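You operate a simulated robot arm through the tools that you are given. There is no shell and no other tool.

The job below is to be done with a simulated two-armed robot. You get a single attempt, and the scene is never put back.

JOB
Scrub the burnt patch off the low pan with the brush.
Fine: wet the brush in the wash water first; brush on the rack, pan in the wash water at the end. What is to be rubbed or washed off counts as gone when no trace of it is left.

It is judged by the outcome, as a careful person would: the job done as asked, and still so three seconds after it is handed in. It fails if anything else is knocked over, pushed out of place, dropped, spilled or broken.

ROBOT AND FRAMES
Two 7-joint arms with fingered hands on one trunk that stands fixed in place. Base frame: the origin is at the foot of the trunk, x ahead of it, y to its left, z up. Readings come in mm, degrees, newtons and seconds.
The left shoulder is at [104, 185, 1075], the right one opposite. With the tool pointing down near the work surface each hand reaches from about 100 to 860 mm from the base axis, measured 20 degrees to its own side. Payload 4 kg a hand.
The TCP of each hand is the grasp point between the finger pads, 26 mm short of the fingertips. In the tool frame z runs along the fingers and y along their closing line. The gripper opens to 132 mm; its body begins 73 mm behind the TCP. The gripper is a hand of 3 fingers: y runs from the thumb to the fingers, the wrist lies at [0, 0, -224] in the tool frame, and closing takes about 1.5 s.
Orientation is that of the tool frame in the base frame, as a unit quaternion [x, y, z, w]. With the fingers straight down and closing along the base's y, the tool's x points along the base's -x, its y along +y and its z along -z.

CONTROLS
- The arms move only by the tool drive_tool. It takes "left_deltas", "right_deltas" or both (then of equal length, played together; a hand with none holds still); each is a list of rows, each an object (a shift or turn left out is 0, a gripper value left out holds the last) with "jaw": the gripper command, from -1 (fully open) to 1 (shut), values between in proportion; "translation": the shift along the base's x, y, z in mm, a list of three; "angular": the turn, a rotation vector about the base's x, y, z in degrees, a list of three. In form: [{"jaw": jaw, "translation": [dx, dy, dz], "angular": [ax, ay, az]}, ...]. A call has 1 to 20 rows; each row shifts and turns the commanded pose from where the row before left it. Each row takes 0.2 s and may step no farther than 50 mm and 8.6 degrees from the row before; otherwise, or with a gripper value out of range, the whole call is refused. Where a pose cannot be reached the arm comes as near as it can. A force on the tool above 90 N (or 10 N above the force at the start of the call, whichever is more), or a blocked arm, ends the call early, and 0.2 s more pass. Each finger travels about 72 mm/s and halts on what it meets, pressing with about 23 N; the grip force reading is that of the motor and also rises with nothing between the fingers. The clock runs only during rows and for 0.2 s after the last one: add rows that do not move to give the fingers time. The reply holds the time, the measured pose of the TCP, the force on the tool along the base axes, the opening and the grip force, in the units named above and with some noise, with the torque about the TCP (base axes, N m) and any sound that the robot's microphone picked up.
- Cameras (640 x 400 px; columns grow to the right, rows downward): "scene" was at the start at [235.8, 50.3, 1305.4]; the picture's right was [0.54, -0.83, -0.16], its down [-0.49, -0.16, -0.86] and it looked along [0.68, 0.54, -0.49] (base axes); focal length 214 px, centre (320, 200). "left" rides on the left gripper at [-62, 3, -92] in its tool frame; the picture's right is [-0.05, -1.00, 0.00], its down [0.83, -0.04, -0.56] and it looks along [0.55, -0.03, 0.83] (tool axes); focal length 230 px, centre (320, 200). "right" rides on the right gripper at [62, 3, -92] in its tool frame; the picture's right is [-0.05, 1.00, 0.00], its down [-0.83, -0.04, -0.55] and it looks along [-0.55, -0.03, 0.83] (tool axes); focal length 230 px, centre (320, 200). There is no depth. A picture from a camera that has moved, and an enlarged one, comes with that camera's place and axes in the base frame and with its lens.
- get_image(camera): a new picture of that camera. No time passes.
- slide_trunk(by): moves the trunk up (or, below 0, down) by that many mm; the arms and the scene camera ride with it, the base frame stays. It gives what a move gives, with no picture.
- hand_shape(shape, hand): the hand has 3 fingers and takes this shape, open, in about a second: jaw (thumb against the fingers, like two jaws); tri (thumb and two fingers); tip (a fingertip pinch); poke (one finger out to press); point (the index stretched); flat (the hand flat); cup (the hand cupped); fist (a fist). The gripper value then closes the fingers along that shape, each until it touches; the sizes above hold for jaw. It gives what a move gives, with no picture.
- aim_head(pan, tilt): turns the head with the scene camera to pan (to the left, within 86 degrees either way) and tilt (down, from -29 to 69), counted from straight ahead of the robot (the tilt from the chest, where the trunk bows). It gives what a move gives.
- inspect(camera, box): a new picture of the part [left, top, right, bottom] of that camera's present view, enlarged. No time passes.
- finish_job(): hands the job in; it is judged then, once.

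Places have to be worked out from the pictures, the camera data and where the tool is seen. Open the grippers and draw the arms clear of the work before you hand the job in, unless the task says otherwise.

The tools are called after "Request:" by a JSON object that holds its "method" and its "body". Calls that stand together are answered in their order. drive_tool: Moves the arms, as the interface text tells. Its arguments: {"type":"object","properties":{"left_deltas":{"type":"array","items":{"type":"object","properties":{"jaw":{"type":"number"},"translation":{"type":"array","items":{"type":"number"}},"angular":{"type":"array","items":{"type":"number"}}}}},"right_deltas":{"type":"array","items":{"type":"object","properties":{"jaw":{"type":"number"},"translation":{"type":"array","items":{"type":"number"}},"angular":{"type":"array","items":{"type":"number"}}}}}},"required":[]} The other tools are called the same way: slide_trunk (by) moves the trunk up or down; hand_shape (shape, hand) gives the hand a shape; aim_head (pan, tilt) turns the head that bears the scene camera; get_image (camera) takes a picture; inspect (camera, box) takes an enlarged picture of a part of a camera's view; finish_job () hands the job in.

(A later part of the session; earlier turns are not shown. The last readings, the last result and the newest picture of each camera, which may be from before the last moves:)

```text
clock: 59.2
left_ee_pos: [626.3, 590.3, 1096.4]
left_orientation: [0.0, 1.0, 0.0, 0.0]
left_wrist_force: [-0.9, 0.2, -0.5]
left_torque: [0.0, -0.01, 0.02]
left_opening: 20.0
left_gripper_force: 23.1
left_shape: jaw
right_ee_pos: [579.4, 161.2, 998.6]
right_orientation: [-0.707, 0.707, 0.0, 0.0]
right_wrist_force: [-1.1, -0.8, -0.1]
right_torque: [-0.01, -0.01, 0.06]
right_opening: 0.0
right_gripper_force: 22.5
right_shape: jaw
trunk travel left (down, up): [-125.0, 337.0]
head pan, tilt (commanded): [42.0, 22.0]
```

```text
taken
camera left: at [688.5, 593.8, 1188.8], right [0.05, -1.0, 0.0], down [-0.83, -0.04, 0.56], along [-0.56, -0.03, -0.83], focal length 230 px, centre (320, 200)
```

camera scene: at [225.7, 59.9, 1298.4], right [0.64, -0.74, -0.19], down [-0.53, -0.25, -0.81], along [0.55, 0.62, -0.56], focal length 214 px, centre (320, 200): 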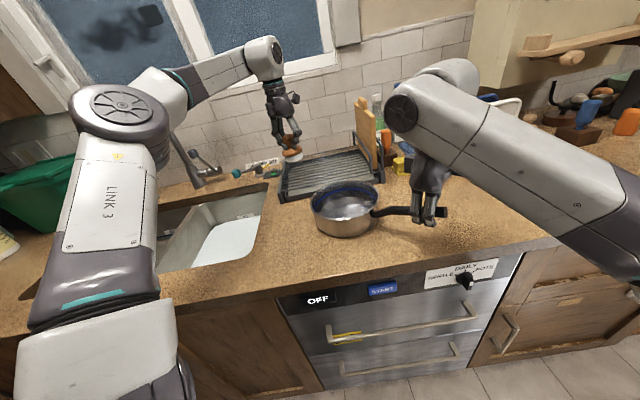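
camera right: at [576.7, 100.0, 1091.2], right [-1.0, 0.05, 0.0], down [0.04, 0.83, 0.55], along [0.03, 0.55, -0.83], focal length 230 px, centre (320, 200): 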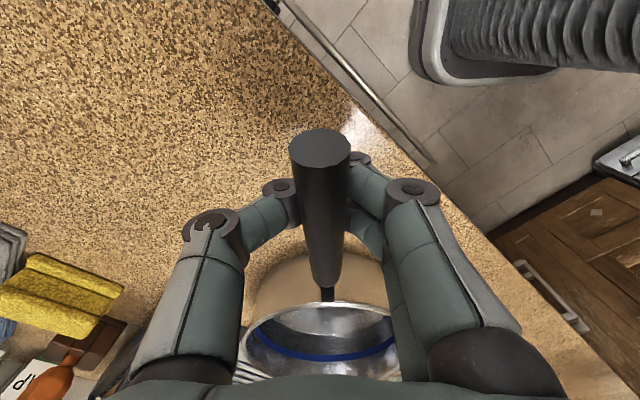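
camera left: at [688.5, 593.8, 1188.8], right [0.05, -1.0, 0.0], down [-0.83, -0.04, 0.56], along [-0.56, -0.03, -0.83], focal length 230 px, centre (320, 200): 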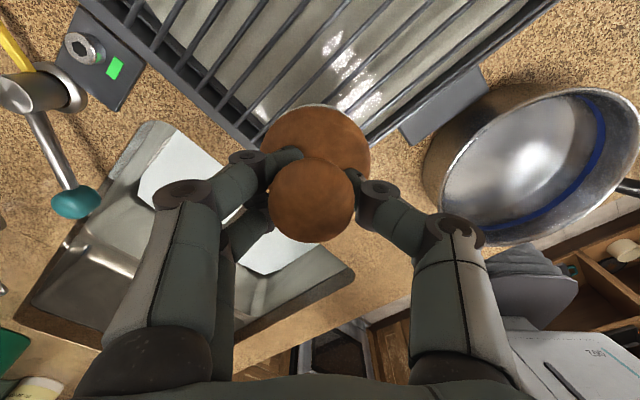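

The projected landing spot lies inside the rack with some 15–20 mm to its bars; I shift 12 mm further in, then lower toward the wires (expected seat near TCP z 1031).

Request:
{"method": "drive_tool", "body": {"left_deltas": [{"translation": [12, 0, 0]}, {"translation": [0, 0, -20]}, {"translation": [0, 0, -20]}, {"translation": [0, 0, -10]}, {"translation": [0, 0, 0]}]}}

Request:
{"method": "inspect", "body": {"camera": "scene", "box": [230, 90, 390, 220]}}

Request:
{"method": "get_image", "body": {"camera": "left"}}

```text
clock: 60.4
left_ee_pos: [642.3, 587.1, 1048.0]
left_orientation: [-0.001, 1.0, 0.0, 0.0]
left_wrist_force: [0.2, -0.2, -0.8]
left_torque: [0.01, 0.0, -0.02]
left_opening: 19.9
left_gripper_force: 22.9
left_shape: jaw
right_ee_pos: [580.5, 162.1, 999.9]
right_orientation: [-0.707, 0.707, 0.0, 0.0]
right_wrist_force: [0.6, -0.5, -0.6]
right_torque: [-0.02, 0.04, 0.08]
right_opening: 0.2
right_gripper_force: 23.6
right_shape: jaw
trunk travel left (down, up): [-125.0, 337.0]
head pan, tilt (commanded): [42.0, 22.0]
```

```text
3.08 times, centred on (310, 155) of scene
camera zoom: at [225.4, 59.9, 1298.6], right [0.64, -0.74, -0.19], down [-0.53, -0.25, -0.81], along [0.55, 0.62, -0.56], focal length 660 px, centre (351, 338)
```

zoom: 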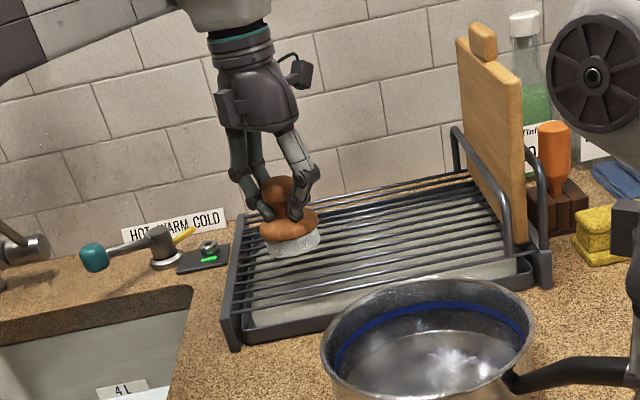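

```text
taken
camera left: at [703.9, 591.7, 1140.1], right [0.05, -1.0, 0.0], down [-0.83, -0.04, 0.56], along [-0.55, -0.03, -0.83], focal length 230 px, centre (320, 200)
```

left: 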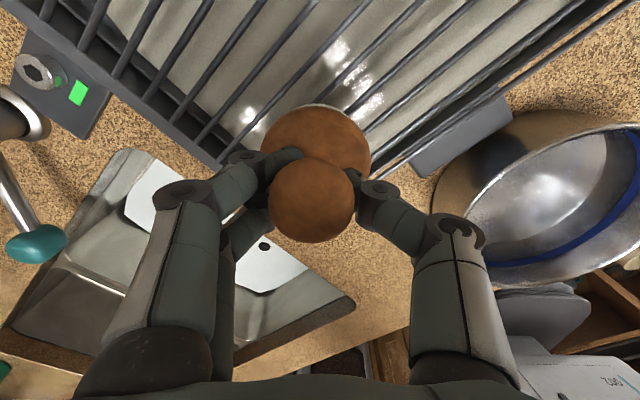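

The brush is over the rack's left part with wires below it. I lower in small steps until it seats.

Request:
{"method": "drive_tool", "body": {"left_deltas": [{"translation": [0, 0, -5]}, {"translation": [0, 0, -4]}, {"translation": [0, 0, -4]}, {"translation": [0, 0, 0]}]}}

Request:
{"method": "inspect", "body": {"camera": "scene", "box": [270, 120, 350, 190]}}

```text
clock: 61.4
left_ee_pos: [642.2, 587.5, 1035.5]
left_orientation: [0.0, 1.0, 0.0, 0.001]
left_wrist_force: [-0.2, 0.3, -0.5]
left_torque: [-0.03, 0.02, -0.01]
left_opening: 20.2
left_gripper_force: 22.2
left_shape: jaw
right_ee_pos: [579.5, 161.8, 998.0]
right_orientation: [-0.707, 0.707, 0.0, -0.001]
right_wrist_force: [-0.1, -0.5, -0.6]
right_torque: [0.0, 0.06, 0.03]
right_opening: 0.0
right_gripper_force: 22.9
right_shape: jaw
trunk travel left (down, up): [-125.0, 337.0]
head pan, tilt (commanded): [42.0, 22.0]
```

```text
5.71 times, centred on (310, 155) of scene
camera zoom: at [225.6, 59.9, 1298.5], right [0.64, -0.74, -0.19], down [-0.53, -0.25, -0.81], along [0.55, 0.62, -0.56], focal length 1226 px, centre (377, 457)
```

zoom: 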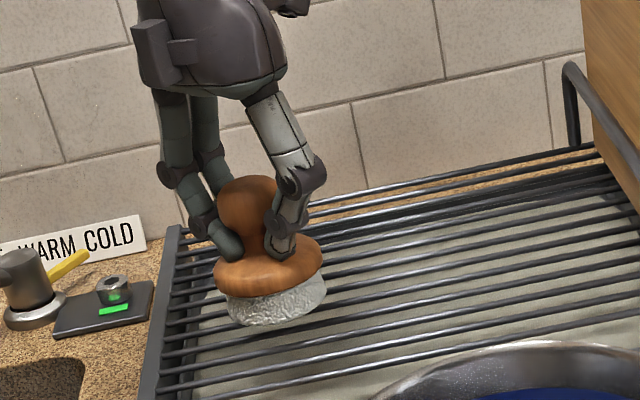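

No contact yet; I continue down in 2–3 mm steps.

Request:
{"method": "drive_tool", "body": {"left_deltas": [{"translation": [0, 0, -3]}, {"translation": [0, 0, -3]}, {"translation": [0, 0, -2]}, {"translation": [0, 0, 0]}]}}

Request:
{"method": "inspect", "body": {"camera": "scene", "box": [270, 120, 350, 190]}}

```text
clock: 62.4
left_ee_pos: [643.0, 587.4, 1026.7]
left_orientation: [0.0, 1.0, 0.0, 0.0]
left_wrist_force: [1.0, -0.3, -0.1]
left_torque: [-0.02, 0.02, 0.02]
left_opening: 20.4
left_gripper_force: 23.3
left_shape: jaw
right_ee_pos: [580.1, 162.2, 999.6]
right_orientation: [0.707, -0.707, 0.0, 0.0]
right_wrist_force: [0.3, 0.4, -0.2]
right_torque: [-0.05, -0.03, 0.05]
right_opening: 0.2
right_gripper_force: 23.0
right_shape: jaw
trunk travel left (down, up): [-125.0, 337.0]
head pan, tilt (commanded): [42.0, 22.0]
```

```text
5.71 times, centred on (310, 155) of scene
camera zoom: at [225.6, 59.9, 1298.5], right [0.64, -0.74, -0.19], down [-0.53, -0.25, -0.81], along [0.55, 0.62, -0.56], focal length 1226 px, centre (377, 457)
```

zoom: 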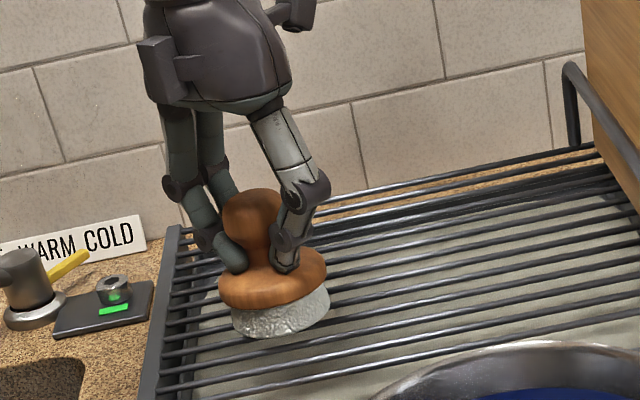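

Still free. Another few small steps with a check.

Request:
{"method": "drive_tool", "body": {"left_deltas": [{"translation": [0, 0, -3]}, {"translation": [0, 0, -2]}, {"translation": [0, 0, -2]}, {"translation": [0, 0, 0]}]}}

Request:
{"method": "inspect", "body": {"camera": "scene", "box": [270, 120, 350, 190]}}

```text
clock: 63.4
left_ee_pos: [640.1, 586.4, 1020.0]
left_orientation: [-0.001, 1.0, 0.001, 0.001]
left_wrist_force: [-0.2, -0.1, 1.4]
left_torque: [0.04, -0.06, 0.01]
left_opening: 20.3
left_gripper_force: 23.0
left_shape: jaw
right_ee_pos: [579.7, 160.7, 999.6]
right_orientation: [-0.707, 0.707, 0.0, 0.0]
right_wrist_force: [-0.3, -0.3, 0.3]
right_torque: [-0.04, 0.02, 0.04]
right_opening: 0.0
right_gripper_force: 22.8
right_shape: jaw
trunk travel left (down, up): [-125.0, 337.0]
head pan, tilt (commanded): [42.0, 22.0]
```

```text
5.71 times, centred on (310, 155) of scene
camera zoom: at [225.5, 59.9, 1298.5], right [0.64, -0.74, -0.19], down [-0.53, -0.25, -0.81], along [0.55, 0.62, -0.56], focal length 1226 px, centre (377, 457)
```

zoom: 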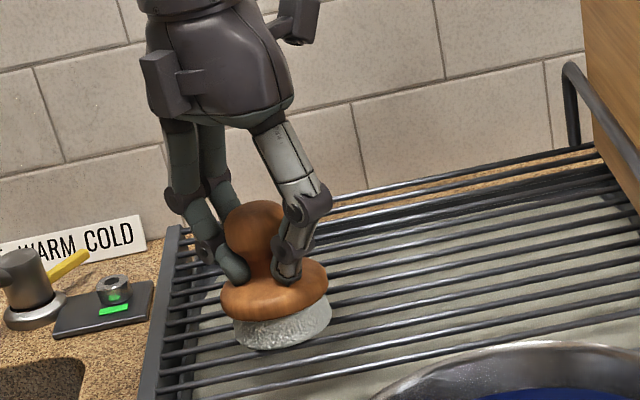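

A first trace of contact (+1.4 N). One more millimetre to confirm it's seated.

Request:
{"method": "drive_tool", "body": {"left_deltas": [{"translation": [0, 0, -1]}, {"translation": [0, 0, -0.5]}, {"translation": [0, 0, 0]}]}}

```text
clock: 64.2
left_ee_pos: [640.4, 585.6, 1018.7]
left_orientation: [0.0, 1.0, 0.0, 0.001]
left_wrist_force: [0.1, 1.6, 6.6]
left_torque: [0.34, -0.11, 0.0]
left_opening: 20.2
left_gripper_force: 23.1
left_shape: jaw
right_ee_pos: [579.9, 160.9, 998.9]
right_orientation: [-0.707, 0.707, 0.0, 0.0]
right_wrist_force: [-1.0, 0.8, 0.1]
right_torque: [-0.05, 0.04, 0.04]
right_opening: 0.3
right_gripper_force: 23.2
right_shape: jaw
trunk travel left (down, up): [-125.0, 337.0]
head pan, tilt (commanded): [42.0, 22.0]
```

The brush is seated on the wires (6.6 N). I relax slightly and open the fingers gradually.

Request:
{"method": "drive_tool", "body": {"left_deltas": [{"translation": [0, 0, 0.7]}, {"jaw": 0.6}, {"jaw": 0.4}, {"jaw": 0.2}, {"jaw": 0.0}, {"jaw": -0.2}, {"jaw": -0.3}, {"jaw": -0.3}, {"jaw": -0.3}]}}

Request:
{"method": "inspect", "body": {"camera": "scene", "box": [270, 120, 350, 190]}}

Request:
{"method": "get_image", "body": {"camera": "left"}}

```text
clock: 66.2
left_ee_pos: [640.9, 585.8, 1018.5]
left_orientation: [0.0, 1.0, 0.0, 0.0]
left_wrist_force: [-0.1, 0.1, -1.5]
left_torque: [0.01, 0.04, -0.01]
left_opening: 85.1
left_gripper_force: 0.2
left_shape: jaw
right_ee_pos: [579.7, 161.4, 999.3]
right_orientation: [-0.707, 0.707, 0.0, 0.0]
right_wrist_force: [0.2, -1.6, 0.2]
right_torque: [-0.03, 0.01, 0.04]
right_opening: 0.0
right_gripper_force: 23.3
right_shape: jaw
trunk travel left (down, up): [-125.0, 337.0]
head pan, tilt (commanded): [42.0, 22.0]
```

```text
5.71 times, centred on (310, 155) of scene
camera zoom: at [225.4, 59.9, 1298.5], right [0.64, -0.74, -0.19], down [-0.53, -0.25, -0.81], along [0.55, 0.62, -0.56], focal length 1226 px, centre (377, 457)
```

zoom: 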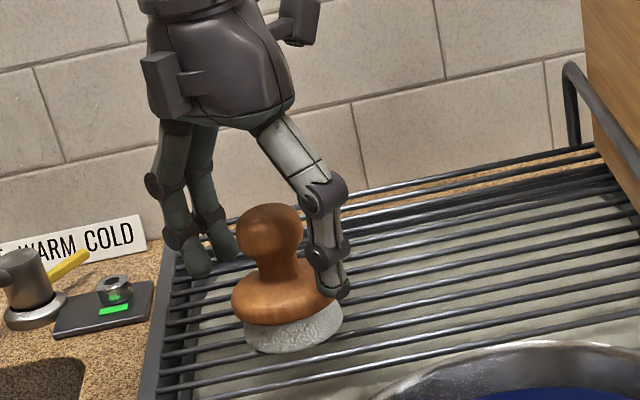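

```text
taken
camera left: at [703.2, 590.1, 1111.3], right [0.05, -1.0, 0.0], down [-0.83, -0.04, 0.56], along [-0.55, -0.03, -0.83], focal length 230 px, centre (320, 200)
```

left: 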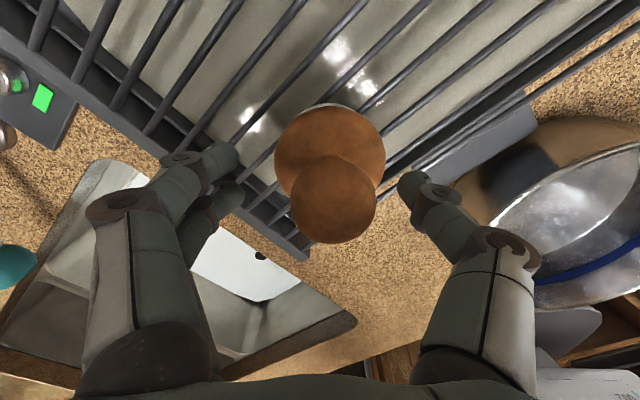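

The brush stands free on the wires with clear gaps to the fingers. I raise the hand straight up and check it stays upright.

Request:
{"method": "drive_tool", "body": {"left_deltas": [{"jaw": -0.5}, {"translation": [0, 0, 15]}, {"translation": [0, 0, 30]}, {"translation": [0, 0, 30]}, {"translation": [-20, 0, 25]}, {"translation": [-45, -10, 0]}, {"translation": [-45, -10, 0]}, {"translation": [-45, -10, 0]}, {"translation": [0, 0, 0]}]}}

Request:
{"method": "inspect", "body": {"camera": "scene", "box": [250, 120, 410, 230]}}

Request:
{"method": "get_image", "body": {"camera": "left"}}

```text
clock: 68.2
left_ee_pos: [486.8, 555.5, 1115.5]
left_orientation: [0.0, 1.0, 0.0, 0.0]
left_wrist_force: [1.0, -1.0, -0.5]
left_torque: [0.03, 0.05, 0.01]
left_opening: 98.5
left_gripper_force: 0.0
left_shape: jaw
right_ee_pos: [580.4, 161.9, 998.7]
right_orientation: [-0.707, 0.707, 0.0, -0.001]
right_wrist_force: [0.2, -0.2, -0.3]
right_torque: [-0.04, 0.03, 0.06]
right_opening: 0.1
right_gripper_force: 22.8
right_shape: jaw
trunk travel left (down, up): [-125.0, 337.0]
head pan, tilt (commanded): [42.0, 22.0]
```

```text
3.64 times, centred on (330, 175) of scene
camera zoom: at [226.8, 59.5, 1298.2], right [0.64, -0.74, -0.19], down [-0.53, -0.25, -0.81], along [0.55, 0.62, -0.56], focal length 780 px, centre (284, 291)
```

zoom: 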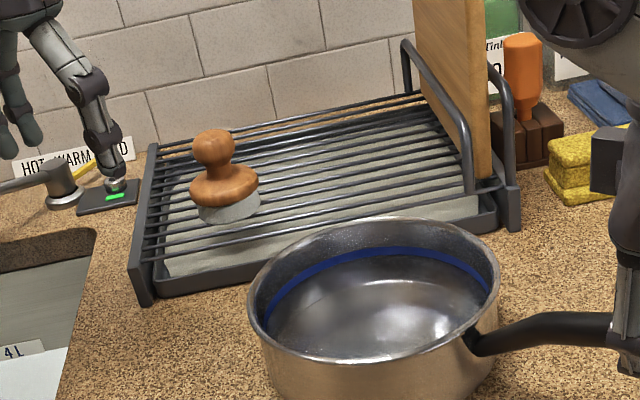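

```text
taken
camera left: at [548.3, 558.8, 1208.9], right [0.05, -1.0, 0.0], down [-0.83, -0.04, 0.56], along [-0.56, -0.03, -0.83], focal length 230 px, centre (320, 200)
```

left: 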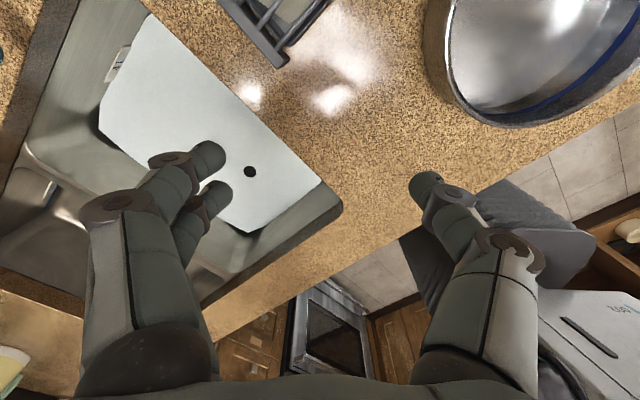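

The brush stands upright on the rack. Now I look down into the pan with the empty left hand from the same viewpoint where I first saw the patch clearly.

Request:
{"method": "drive_tool", "body": {"left_deltas": [{"translation": [0, 0, 45]}, {"translation": [0, 0, 45]}, {"translation": [0, 0, 40]}, {"translation": [35, -33, 0]}, {"translation": [35, -33, 0]}, {"translation": [35, -33, 0]}, {"translation": [35, -36, 0]}, {"translation": [0, 0, 0]}]}}

Request:
{"method": "get_image", "body": {"camera": "left"}}

Request:
{"method": "inspect", "body": {"camera": "left", "box": [270, 50, 430, 200]}}

```text
refused: row 7 steps farther than a row can; nothing moved
```

```text
taken
camera left: at [548.3, 558.8, 1208.9], right [0.05, -1.0, 0.0], down [-0.83, -0.04, 0.56], along [-0.56, -0.03, -0.83], focal length 230 px, centre (320, 200)
```

left: 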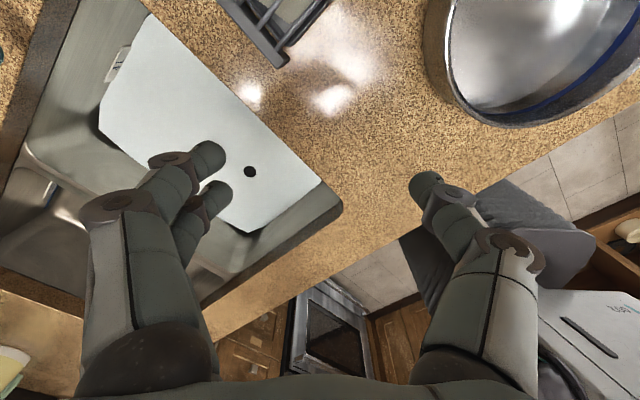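

```text
2.67 times, centred on (350, 125) of left
camera zoom: at [548.3, 558.8, 1208.9], right [0.05, -1.0, 0.0], down [-0.83, -0.04, 0.56], along [-0.56, -0.03, -0.83], focal length 614 px, centre (240, 400)
```

zoom: 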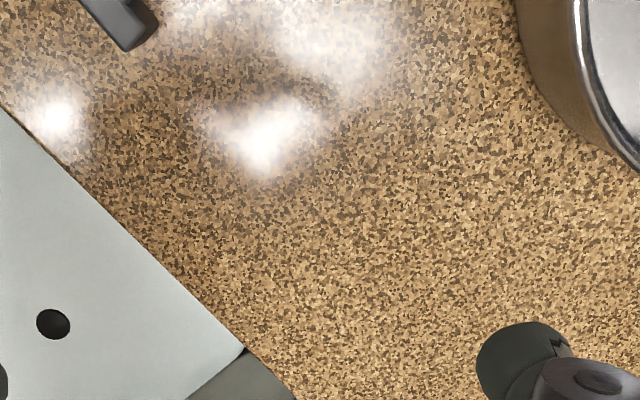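

A row was marginally too long again; I resend with shorter steps.

Request:
{"method": "drive_tool", "body": {"left_deltas": [{"translation": [0, 0, 45]}, {"translation": [0, 0, 45]}, {"translation": [0, 0, 40]}, {"translation": [30, -28, 0]}, {"translation": [30, -28, 0]}, {"translation": [30, -28, 0]}, {"translation": [30, -28, 0]}, {"translation": [20, -20, 0]}, {"translation": [0, 0, 0]}]}}

Request:
{"method": "get_image", "body": {"camera": "left"}}

Request:
{"method": "inspect", "body": {"camera": "left", "box": [270, 50, 430, 200]}}

```text
clock: 70.2
left_ee_pos: [623.7, 426.2, 1250.3]
left_orientation: [0.0, 1.0, 0.0, 0.0]
left_wrist_force: [-0.1, -0.2, 0.6]
left_torque: [-0.01, -0.02, -0.01]
left_opening: 98.7
left_gripper_force: 0.1
left_shape: jaw
right_ee_pos: [579.3, 161.9, 999.0]
right_orientation: [0.707, -0.707, 0.0, -0.001]
right_wrist_force: [-0.3, -0.5, -0.1]
right_torque: [-0.04, 0.03, 0.02]
right_opening: 0.0
right_gripper_force: 22.9
right_shape: jaw
trunk travel left (down, up): [-125.0, 337.0]
head pan, tilt (commanded): [42.0, 22.0]
```

```text
taken
camera left: at [685.7, 430.4, 1342.1], right [0.05, -1.0, 0.0], down [-0.83, -0.04, 0.55], along [-0.55, -0.03, -0.83], focal length 230 px, centre (320, 200)
```

left: 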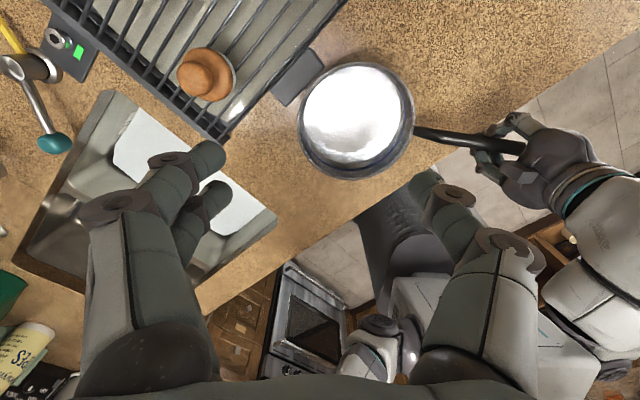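

```text
2.67 times, centred on (350, 125) of left
camera zoom: at [685.7, 430.4, 1342.1], right [0.05, -1.0, 0.0], down [-0.83, -0.04, 0.55], along [-0.55, -0.03, -0.83], focal length 614 px, centre (240, 400)
```

zoom: 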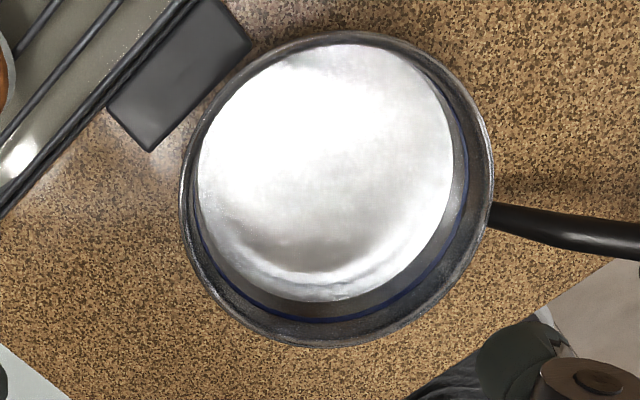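

The floor where the blob used to be is bright and even; the smooth dark arc near the edge looks like a reflection. I verify it from the head camera and one shifted left-camera viewpoint.

Request:
{"method": "inspect", "body": {"camera": "scene", "box": [305, 170, 390, 235]}}

Request:
{"method": "drive_tool", "body": {"left_deltas": [{"translation": [-30, 5, 0]}, {"translation": [-30, 5, 0]}, {"translation": [0, 0, 0]}]}}

Request:
{"method": "inspect", "body": {"camera": "left", "box": [270, 10, 430, 160]}}

```text
6.15 times, centred on (348, 202) of scene
camera zoom: at [224.6, 60.1, 1298.8], right [0.64, -0.74, -0.19], down [-0.53, -0.25, -0.81], along [0.55, 0.62, -0.56], focal length 1320 px, centre (151, 185)
```

zoom: 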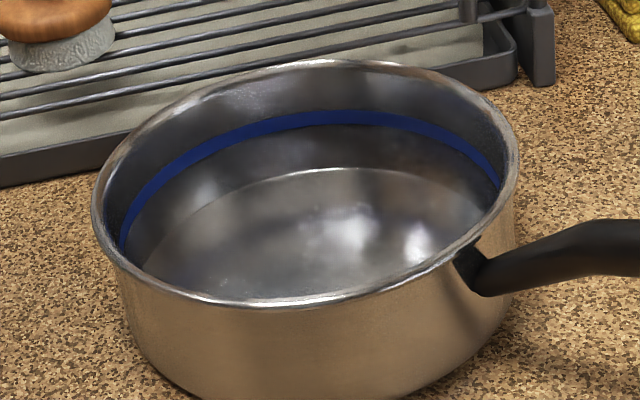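

```text
clock: 71.0
left_ee_pos: [567.0, 434.2, 1246.9]
left_orientation: [0.0, 1.0, 0.0, -0.001]
left_wrist_force: [0.0, 1.5, -0.1]
left_torque: [-0.01, 0.05, -0.03]
left_opening: 98.7
left_gripper_force: 0.1
left_shape: jaw
right_ee_pos: [581.0, 161.4, 998.0]
right_orientation: [-0.707, 0.708, 0.001, 0.0]
right_wrist_force: [0.4, -0.4, 0.4]
right_torque: [-0.03, 0.01, 0.04]
right_opening: 0.1
right_gripper_force: 23.0
right_shape: jaw
trunk travel left (down, up): [-125.0, 337.0]
head pan, tilt (commanded): [42.0, 22.0]
```

```text
2.67 times, centred on (350, 85) of left
camera zoom: at [628.9, 437.7, 1340.3], right [0.05, -1.0, 0.0], down [-0.83, -0.04, 0.56], along [-0.56, -0.03, -0.83], focal length 614 px, centre (240, 507)
```

zoom: 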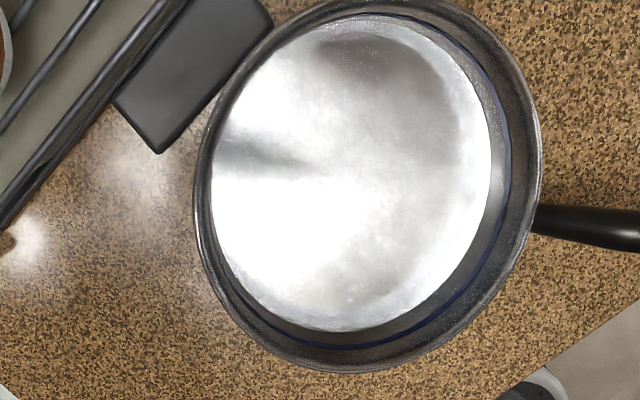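

The dark bits are moving reflections; from every view the burnt patch is gone. Now the pan must go in the water, which the left hand can reach, so I release the handle with the right hand and withdraw it up and to the right.

Request:
{"method": "drive_tool", "body": {"right_deltas": [{"jaw": 0.5}, {"jaw": 0.2}, {"jaw": -0.2}, {"jaw": -0.5}, {"jaw": -0.5}, {"jaw": -0.5}, {"jaw": -0.5}, {"translation": [0, 0, 20]}, {"translation": [0, 0, 40]}, {"translation": [0, -10, 45]}, {"translation": [-10, -40, 20]}, {"translation": [-20, -45, 0]}, {"translation": [-20, -45, 0]}, {"translation": [-20, -45, 0]}, {"translation": [-20, -45, 0]}, {"translation": [-20, -45, 0]}, {"translation": [0, 0, 0]}]}}

Request:
{"method": "aim_head", "body": {"pan": 30, "tilt": 28}}

Request:
{"method": "get_image", "body": {"camera": "scene"}}

Request:
{"method": "get_image", "body": {"camera": "left"}}

```text
clock: 74.6
left_ee_pos: [566.2, 435.5, 1248.3]
left_orientation: [0.0, 1.0, -0.001, -0.001]
left_wrist_force: [0.1, 0.2, 0.5]
left_torque: [-0.05, 0.02, 0.03]
left_opening: 98.9
left_gripper_force: 0.0
left_shape: jaw
right_ee_pos: [469.8, -113.2, 1127.6]
right_orientation: [-0.707, 0.707, -0.001, -0.001]
right_wrist_force: [0.1, -0.1, 0.1]
right_torque: [-0.01, 0.01, -0.01]
right_opening: 98.8
right_gripper_force: 0.0
right_shape: jaw
trunk travel left (down, up): [-125.0, 337.0]
head pan, tilt (commanded): [42.0, 22.0]
```

```text
clock: 75.4
left_ee_pos: [565.6, 432.9, 1248.4]
left_orientation: [0.001, 1.0, 0.0, 0.0]
left_wrist_force: [-0.3, 0.6, 1.3]
left_torque: [0.03, 0.0, 0.02]
left_opening: 98.6
left_gripper_force: 0.0
left_shape: jaw
right_ee_pos: [470.7, -114.5, 1127.3]
right_orientation: [-0.707, 0.708, 0.0, 0.0]
right_wrist_force: [0.1, -0.1, -0.6]
right_torque: [0.01, 0.01, -0.01]
right_opening: 98.6
right_gripper_force: 0.0
right_shape: jaw
trunk travel left (down, up): [-125.0, 337.0]
head pan, tilt (commanded): [30.0, 28.0]
```

```text
taken
camera scene: at [232.0, 43.0, 1286.5], right [0.48, -0.87, -0.14], down [-0.64, -0.23, -0.73], along [0.6, 0.44, -0.67], focal length 214 px, centre (320, 200)
```

scene: 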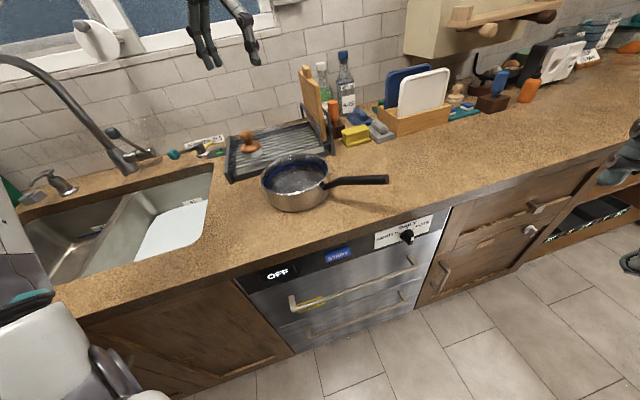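

```text
taken
camera left: at [627.3, 437.6, 1341.7], right [0.05, -1.0, 0.0], down [-0.83, -0.04, 0.56], along [-0.55, -0.03, -0.83], focal length 230 px, centre (320, 200)
```

left: 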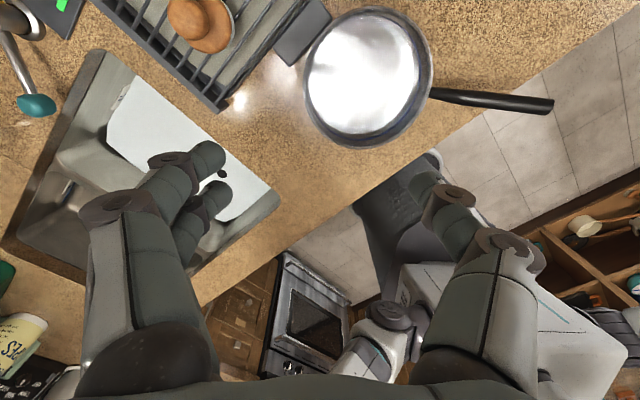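

The pan sits where it was, the right arm is clear, and the brush stays on the rack. I now turn the left hand a quarter (-90° about z) at height so its fingers will close across the handle with the camera on the handle-end side.

Request:
{"method": "drive_tool", "body": {"left_deltas": [{"angular": [0, 0, -8.5], "translation": [-8, -15, 0]}, {"angular": [0, 0, -8.5], "translation": [-8, -15, 0]}, {"angular": [0, 0, -8.5], "translation": [-8, -15, 0]}, {"angular": [0, 0, -8.5], "translation": [-8, -15, 0]}, {"angular": [0, 0, -8.5], "translation": [-8, -15, 0]}, {"angular": [0, 0, -8.5], "translation": [0, -15, 0]}, {"angular": [0, 0, -8.5], "translation": [0, -15, 0]}, {"angular": [0, 0, -8.5], "translation": [0, -15, 0]}, {"angular": [0, 0, -8.5], "translation": [0, -15, 0]}, {"angular": [0, 0, -8.5], "translation": [0, -15, 0]}, {"angular": [0, 0, -5]}, {"translation": [0, 0, 0]}]}}

Request:
{"method": "get_image", "body": {"camera": "left"}}

Request:
{"method": "get_image", "body": {"camera": "scene"}}

```text
clock: 78.0
left_ee_pos: [525.7, 285.4, 1248.2]
left_orientation: [0.708, 0.706, 0.0, 0.0]
left_wrist_force: [-0.6, -0.2, -0.4]
left_torque: [0.01, -0.03, 0.03]
left_opening: 98.7
left_gripper_force: 0.3
left_shape: jaw
right_ee_pos: [470.3, -115.7, 1126.9]
right_orientation: [0.708, -0.707, 0.0, 0.001]
right_wrist_force: [0.4, -0.3, -0.6]
right_torque: [-0.03, 0.0, -0.01]
right_opening: 98.8
right_gripper_force: 0.1
right_shape: jaw
trunk travel left (down, up): [-125.0, 337.0]
head pan, tilt (commanded): [30.0, 28.0]
```

```text
taken
camera left: at [530.0, 224.0, 1341.3], right [-1.0, -0.05, 0.0], down [-0.04, 0.83, 0.56], along [-0.03, 0.55, -0.83], focal length 230 px, centre (320, 200)
```

left: 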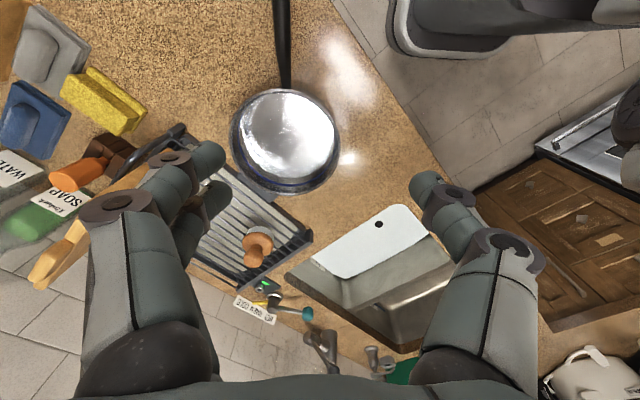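

```text
taken
camera scene: at [232.1, 43.0, 1286.5], right [0.48, -0.87, -0.14], down [-0.64, -0.23, -0.73], along [0.6, 0.44, -0.67], focal length 214 px, centre (320, 200)
```

scene: 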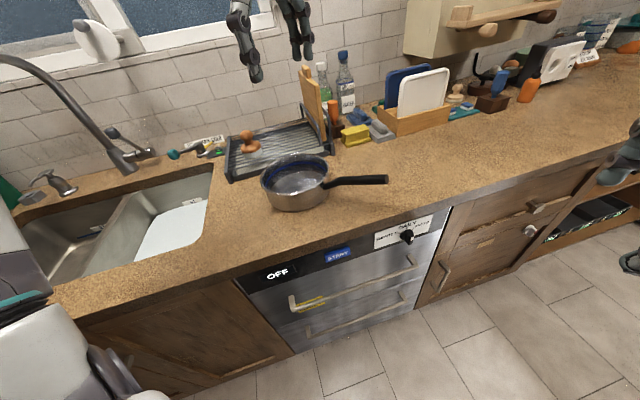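

The turn worked, and this new angle also shows the pan floor; I zoom in once to check it's spotless from here too.

Request:
{"method": "inspect", "body": {"camera": "left", "box": [215, 70, 355, 210]}}

Request:
{"method": "inspect", "body": {"camera": "scene", "box": [250, 140, 400, 220]}}

```text
2.86 times, centred on (285, 140) of left
camera zoom: at [530.0, 224.0, 1341.3], right [-1.0, -0.05, 0.0], down [-0.04, 0.83, 0.56], along [-0.03, 0.55, -0.83], focal length 657 px, centre (420, 371)
```

zoom: 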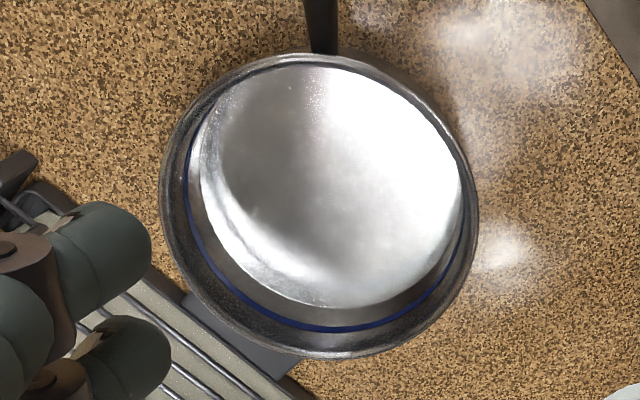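

```text
4.27 times, centred on (325, 180) of scene
camera zoom: at [232.1, 43.0, 1286.5], right [0.48, -0.87, -0.14], down [-0.64, -0.23, -0.73], along [0.6, 0.44, -0.67], focal length 915 px, centre (299, 285)
```

zoom: 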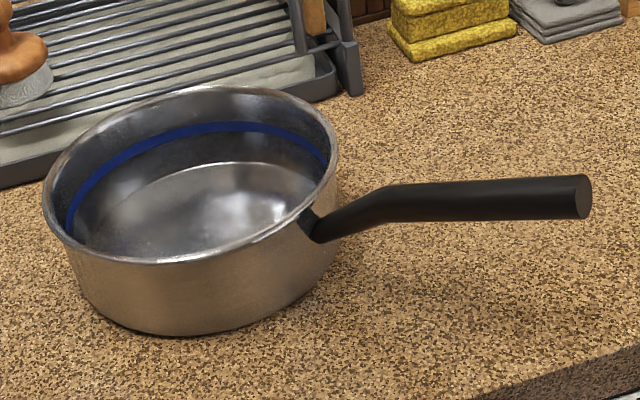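

There's a tiny feature near the left of the floor; I zoom further to see whether it's a reflection or a remnant.

Request:
{"method": "inspect", "body": {"camera": "left", "box": [250, 85, 330, 185]}}

Request:
{"method": "inspect", "body": {"camera": "left", "box": [255, 125, 295, 160]}}

```text
4.00 times, centred on (290, 135) of left
camera zoom: at [530.0, 224.0, 1341.3], right [-1.0, -0.05, 0.0], down [-0.04, 0.83, 0.56], along [-0.03, 0.55, -0.83], focal length 920 px, centre (440, 460)
```

zoom: 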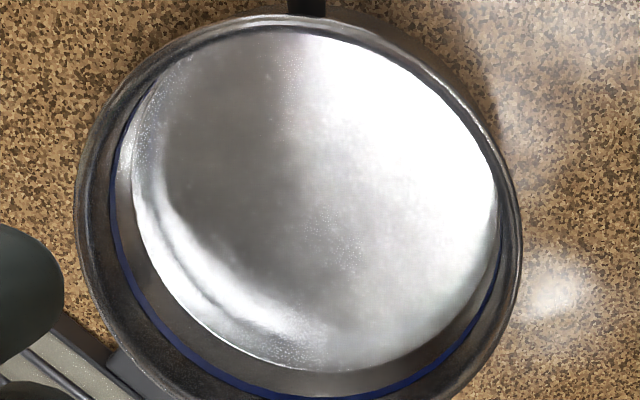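

```text
11.43 times, centred on (275, 142) of left
camera zoom: at [530.0, 224.0, 1341.3], right [-1.0, -0.05, 0.0], down [-0.04, 0.83, 0.56], along [-0.03, 0.55, -0.83], focal length 2629 px, centre (834, 857)
```

zoom: 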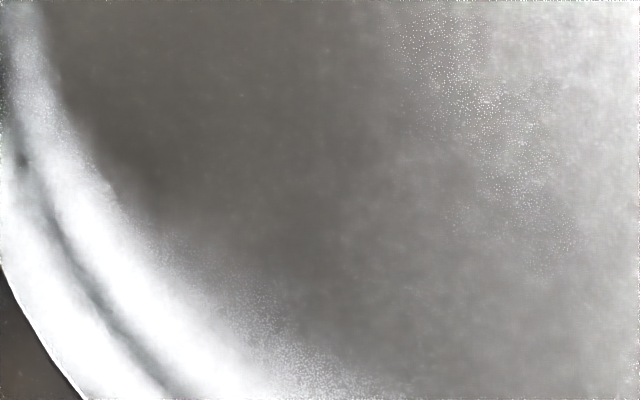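

The floor is evenly clean; what I saw is only reflection. Before gripping the handle I test how the hand looks in a more enveloping shape, since the pan's weight hangs far from the grip; I aim the head at the left hand and try "fist" in free air.

Request:
{"method": "hand_shape", "body": {"hand": "left", "shape": "fist"}}

Request:
{"method": "aim_head", "body": {"pan": 36, "tilt": 0}}

Request:
{"method": "get_image", "body": {"camera": "scene"}}

Request:
{"method": "get_image", "body": {"camera": "left"}}

```text
clock: 78.9
left_ee_pos: [526.7, 285.6, 1248.0]
left_orientation: [0.707, 0.707, 0.0, 0.0]
left_wrist_force: [-0.2, 0.4, -0.7]
left_torque: [0.02, -0.03, 0.02]
left_opening: 0.0
left_gripper_force: 0.0
left_shape: fist
right_ee_pos: [469.5, -114.6, 1127.3]
right_orientation: [0.707, -0.707, 0.001, 0.0]
right_wrist_force: [-0.2, 0.3, -0.4]
right_torque: [-0.02, 0.02, -0.01]
right_opening: 98.7
right_gripper_force: 0.1
right_shape: jaw
trunk travel left (down, up): [-125.0, 337.0]
head pan, tilt (commanded): [30.0, 28.0]
```

```text
clock: 79.8
left_ee_pos: [526.8, 285.1, 1248.7]
left_orientation: [0.707, 0.707, 0.0, 0.0]
left_wrist_force: [0.8, -0.3, 0.3]
left_torque: [-0.02, 0.01, 0.02]
left_opening: 0.2
left_gripper_force: 0.1
left_shape: fist
right_ee_pos: [470.5, -114.8, 1127.9]
right_orientation: [-0.706, 0.708, 0.0, 0.0]
right_wrist_force: [0.0, 0.4, 0.2]
right_torque: [0.01, 0.01, 0.01]
right_opening: 99.0
right_gripper_force: 0.1
right_shape: jaw
trunk travel left (down, up): [-125.0, 337.0]
head pan, tilt (commanded): [36.0, 0.0]
```

```text
taken
camera scene: at [239.1, 50.5, 1331.4], right [0.56, -0.81, -0.17], down [-0.29, 0.0, -0.96], along [0.78, 0.59, -0.23], focal length 214 px, centre (320, 200)
```

scene: 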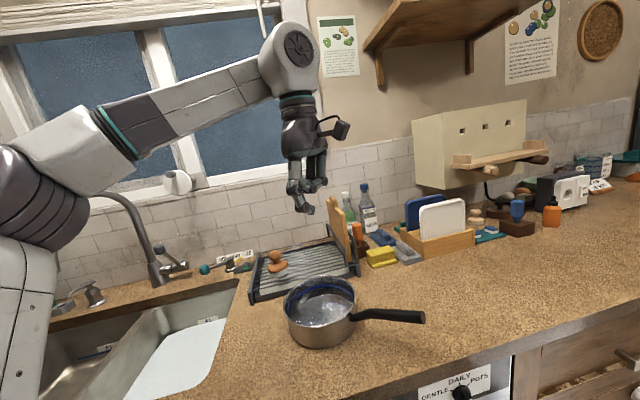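

```text
taken
camera left: at [530.2, 224.4, 1341.3], right [-1.0, -0.05, 0.0], down [-0.04, 0.83, 0.56], along [-0.03, 0.55, -0.83], focal length 230 px, centre (320, 200)
```

left: 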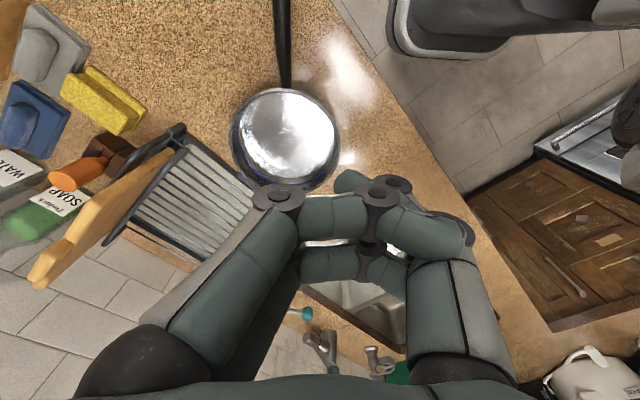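

The fist is closed from the start, so it's no use for gripping. I try "cup" in the air.

Request:
{"method": "hand_shape", "body": {"hand": "left", "shape": "cup"}}

Request:
{"method": "inspect", "body": {"camera": "scene", "box": [240, 80, 400, 240]}}

Request:
{"method": "get_image", "body": {"camera": "left"}}

```text
clock: 80.7
left_ee_pos: [526.9, 285.5, 1248.7]
left_orientation: [0.707, 0.707, 0.0, 0.0]
left_wrist_force: [0.0, -0.5, 0.2]
left_torque: [-0.03, -0.01, 0.01]
left_opening: 40.5
left_gripper_force: 0.1
left_shape: cup
right_ee_pos: [469.8, -115.8, 1127.6]
right_orientation: [0.707, -0.707, 0.0, 0.0]
right_wrist_force: [0.1, 0.2, -0.2]
right_torque: [-0.01, 0.02, -0.03]
right_opening: 98.7
right_gripper_force: 0.0
right_shape: jaw
trunk travel left (down, up): [-125.0, 337.0]
head pan, tilt (commanded): [36.0, 0.0]
```

```text
2.50 times, centred on (320, 160) of scene
camera zoom: at [239.0, 50.5, 1331.5], right [0.56, -0.81, -0.17], down [-0.28, 0.0, -0.96], along [0.78, 0.59, -0.23], focal length 536 px, centre (320, 300)
```

zoom: 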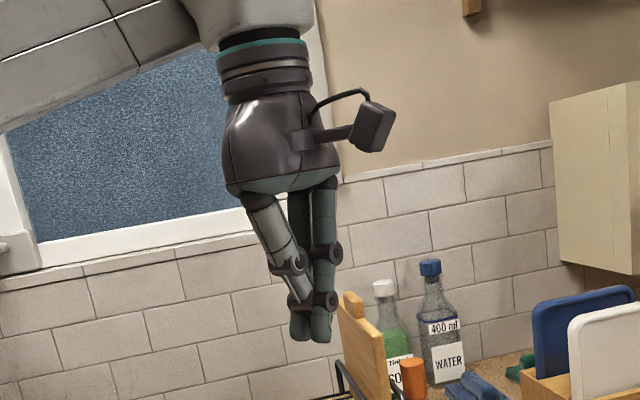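

```text
taken
camera left: at [530.2, 224.3, 1341.4], right [-1.0, -0.05, 0.0], down [-0.04, 0.83, 0.56], along [-0.03, 0.55, -0.83], focal length 230 px, centre (320, 200)
```

left: 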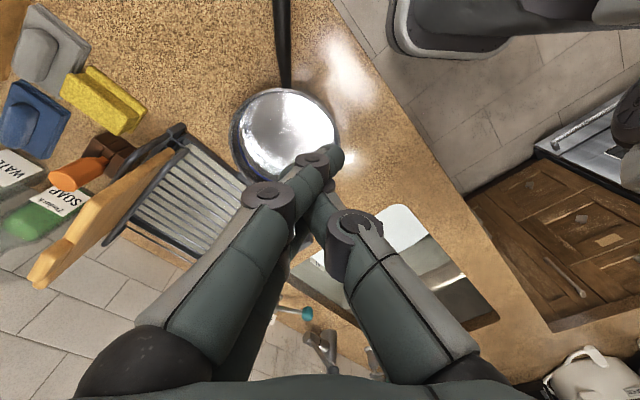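

Cup isn't helpful either. I look at "tri" once.

Request:
{"method": "hand_shape", "body": {"hand": "left", "shape": "tri"}}

Request:
{"method": "inspect", "body": {"camera": "scene", "box": [240, 80, 400, 240]}}

Request:
{"method": "get_image", "body": {"camera": "left"}}

```text
clock: 81.6
left_ee_pos: [526.2, 286.3, 1248.3]
left_orientation: [0.706, 0.708, 0.0, 0.0]
left_wrist_force: [-0.8, 0.9, -0.2]
left_torque: [0.03, 0.01, 0.0]
left_opening: 132.5
left_gripper_force: 0.0
left_shape: tri
right_ee_pos: [469.6, -113.8, 1126.7]
right_orientation: [0.707, -0.707, 0.0, 0.0]
right_wrist_force: [0.3, 0.7, -0.1]
right_torque: [0.03, -0.01, 0.02]
right_opening: 98.8
right_gripper_force: 0.1
right_shape: jaw
trunk travel left (down, up): [-125.0, 337.0]
head pan, tilt (commanded): [36.0, 0.0]
```

```text
2.50 times, centred on (320, 160) of scene
camera zoom: at [239.1, 50.5, 1331.5], right [0.56, -0.81, -0.17], down [-0.28, 0.0, -0.96], along [0.78, 0.59, -0.23], focal length 536 px, centre (320, 300)
```

zoom: 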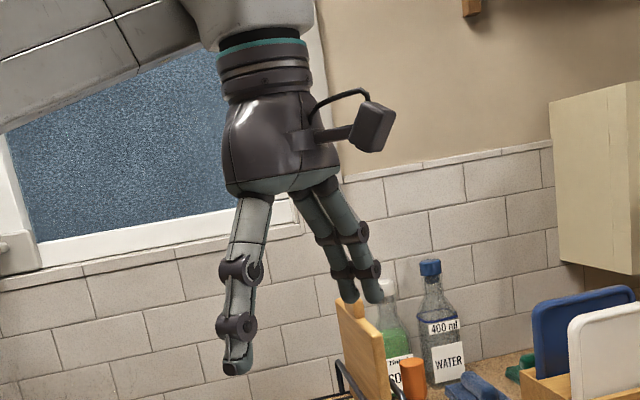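

```text
taken
camera left: at [530.2, 224.4, 1341.3], right [-1.0, -0.05, 0.0], down [-0.04, 0.83, 0.56], along [-0.03, 0.55, -0.83], focal length 230 px, centre (320, 200)
```

left: 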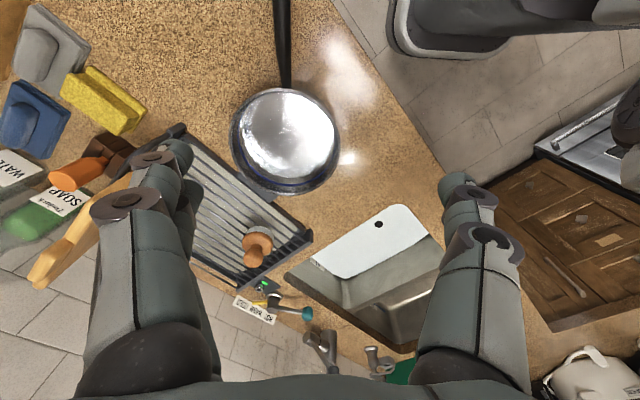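

"Tri" is about the same as "jaw", so I return to jaw. I'll first try a plain vertical grip on the handle close to the pan, and test with a tiny lift how the pan's weight behaves; I move above the handle at (581, 212).

Request:
{"method": "hand_shape", "body": {"hand": "left", "shape": "jaw"}}

Request:
{"method": "drive_tool", "body": {"left_deltas": [{"translation": [18, -25, 0], "jaw": -0.5}, {"translation": [18, -25, 0]}, {"translation": [19, -24, 0]}, {"translation": [0, 0, -45]}, {"translation": [0, 0, -45]}, {"translation": [0, 0, -45]}, {"translation": [0, 0, -45]}, {"translation": [0, 0, -30]}, {"translation": [0, 0, 0]}]}}

Request:
{"method": "aim_head", "body": {"pan": 32, "tilt": 24}}

Request:
{"method": "get_image", "body": {"camera": "left"}}

Request:
{"method": "inspect", "body": {"camera": "scene", "box": [240, 90, 440, 240]}}

```text
clock: 82.5
left_ee_pos: [526.6, 285.5, 1248.4]
left_orientation: [0.707, 0.707, 0.0, 0.0]
left_wrist_force: [-0.7, -0.2, -0.7]
left_torque: [0.02, 0.0, 0.0]
left_opening: 131.9
left_gripper_force: 0.1
left_shape: jaw
right_ee_pos: [470.1, -114.7, 1127.1]
right_orientation: [-0.707, 0.707, 0.0, 0.0]
right_wrist_force: [-1.5, 1.2, -0.5]
right_torque: [-0.01, 0.0, 0.0]
right_opening: 98.7
right_gripper_force: 0.0
right_shape: jaw
trunk travel left (down, up): [-125.0, 337.0]
head pan, tilt (commanded): [36.0, 0.0]
```

```text
clock: 84.5
left_ee_pos: [575.3, 217.2, 1031.9]
left_orientation: [0.707, 0.707, 0.0, 0.0]
left_wrist_force: [0.1, 1.0, 0.4]
left_torque: [-0.01, -0.05, 0.0]
left_opening: 99.5
left_gripper_force: 0.0
left_shape: jaw
left hand out of reach, approached as far as the arm can: row 3
right_ee_pos: [470.2, -115.2, 1126.7]
right_orientation: [-0.706, 0.708, 0.0, 0.001]
right_wrist_force: [-0.1, -0.5, -0.4]
right_torque: [0.0, -0.01, 0.01]
right_opening: 98.8
right_gripper_force: 0.1
right_shape: jaw
trunk travel left (down, up): [-125.0, 337.0]
head pan, tilt (commanded): [36.0, 0.0]
```

```text
clock: 85.4
left_ee_pos: [575.6, 217.2, 1032.3]
left_orientation: [0.707, 0.707, 0.0, 0.0]
left_wrist_force: [0.5, 0.4, 1.4]
left_torque: [-0.01, 0.0, 0.02]
left_opening: 99.2
left_gripper_force: 0.1
left_shape: jaw
right_ee_pos: [470.1, -114.5, 1126.9]
right_orientation: [0.708, -0.707, -0.001, 0.0]
right_wrist_force: [-0.1, -0.7, 0.6]
right_torque: [-0.03, 0.02, -0.01]
right_opening: 98.6
right_gripper_force: 0.1
right_shape: jaw
trunk travel left (down, up): [-125.0, 337.0]
head pan, tilt (commanded): [32.0, 24.0]
```

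```text
taken
camera left: at [578.4, 156.4, 1125.1], right [-1.0, -0.05, 0.0], down [-0.04, 0.83, 0.56], along [-0.03, 0.55, -0.83], focal length 230 px, centre (320, 200)
```

left: 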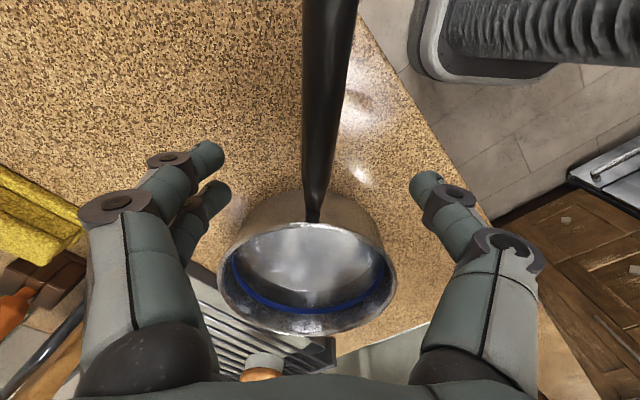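

```text
2.67 times, centred on (340, 165) of scene
camera zoom: at [233.4, 46.6, 1292.9], right [0.51, -0.85, -0.15], down [-0.59, -0.22, -0.78], along [0.63, 0.48, -0.61], focal length 572 px, centre (267, 293)
```

zoom: 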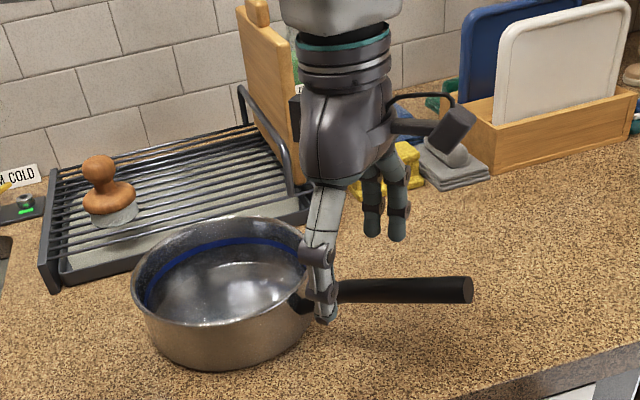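

The hand is centred over the handle. I lower so the pads' lower part meets the handle (TCP about 8 mm above its centre), then close.

Request:
{"method": "drive_tool", "body": {"left_deltas": [{"translation": [3, -3, -15]}, {"translation": [0, 0, -13]}, {"translation": [0, 0, -10]}, {"translation": [0, 0, 0]}, {"jaw": 0.0}, {"jaw": 0.3}, {"jaw": 0.6}, {"jaw": 0.8}, {"jaw": 1.0}, {"jaw": 1.0}, {"jaw": 1.0}, {"jaw": 1.0}, {"jaw": 1.0}]}}

Request:
{"method": "get_image", "body": {"camera": "left"}}

Request:
{"method": "inspect", "body": {"camera": "scene", "box": [240, 110, 440, 240]}}

```text
clock: 88.2
left_ee_pos: [578.5, 213.2, 995.3]
left_orientation: [0.707, 0.707, 0.001, 0.001]
left_wrist_force: [0.1, -0.6, -2.6]
left_torque: [-0.02, -0.01, -0.02]
left_opening: 0.0
left_gripper_force: 22.6
left_shape: jaw
right_ee_pos: [470.1, -114.6, 1126.7]
right_orientation: [-0.707, 0.707, 0.0, 0.0]
right_wrist_force: [0.2, -0.2, 0.1]
right_torque: [0.03, -0.02, 0.0]
right_opening: 98.5
right_gripper_force: 0.2
right_shape: jaw
trunk travel left (down, up): [-125.0, 337.0]
head pan, tilt (commanded): [32.0, 24.0]
```

```text
taken
camera left: at [582.1, 152.1, 1087.0], right [-1.0, -0.05, 0.0], down [-0.04, 0.83, 0.56], along [-0.03, 0.55, -0.83], focal length 230 px, centre (320, 200)
```

left: 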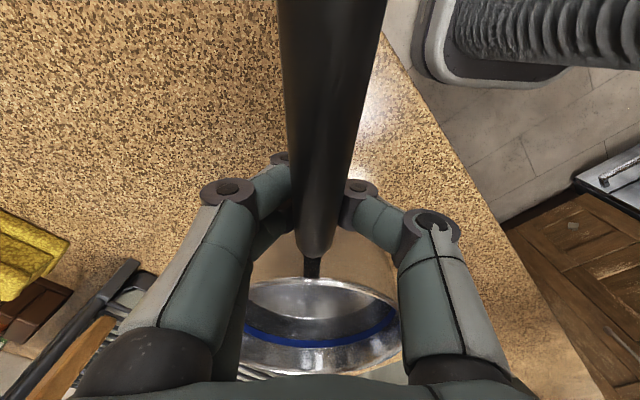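

```text
3.08 times, centred on (340, 175) of scene
camera zoom: at [233.7, 46.6, 1292.7], right [0.51, -0.85, -0.15], down [-0.59, -0.22, -0.78], along [0.63, 0.48, -0.61], focal length 660 px, centre (258, 277)
```

zoom: 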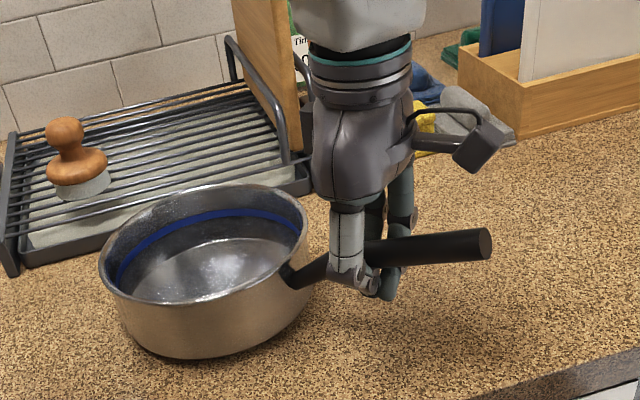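

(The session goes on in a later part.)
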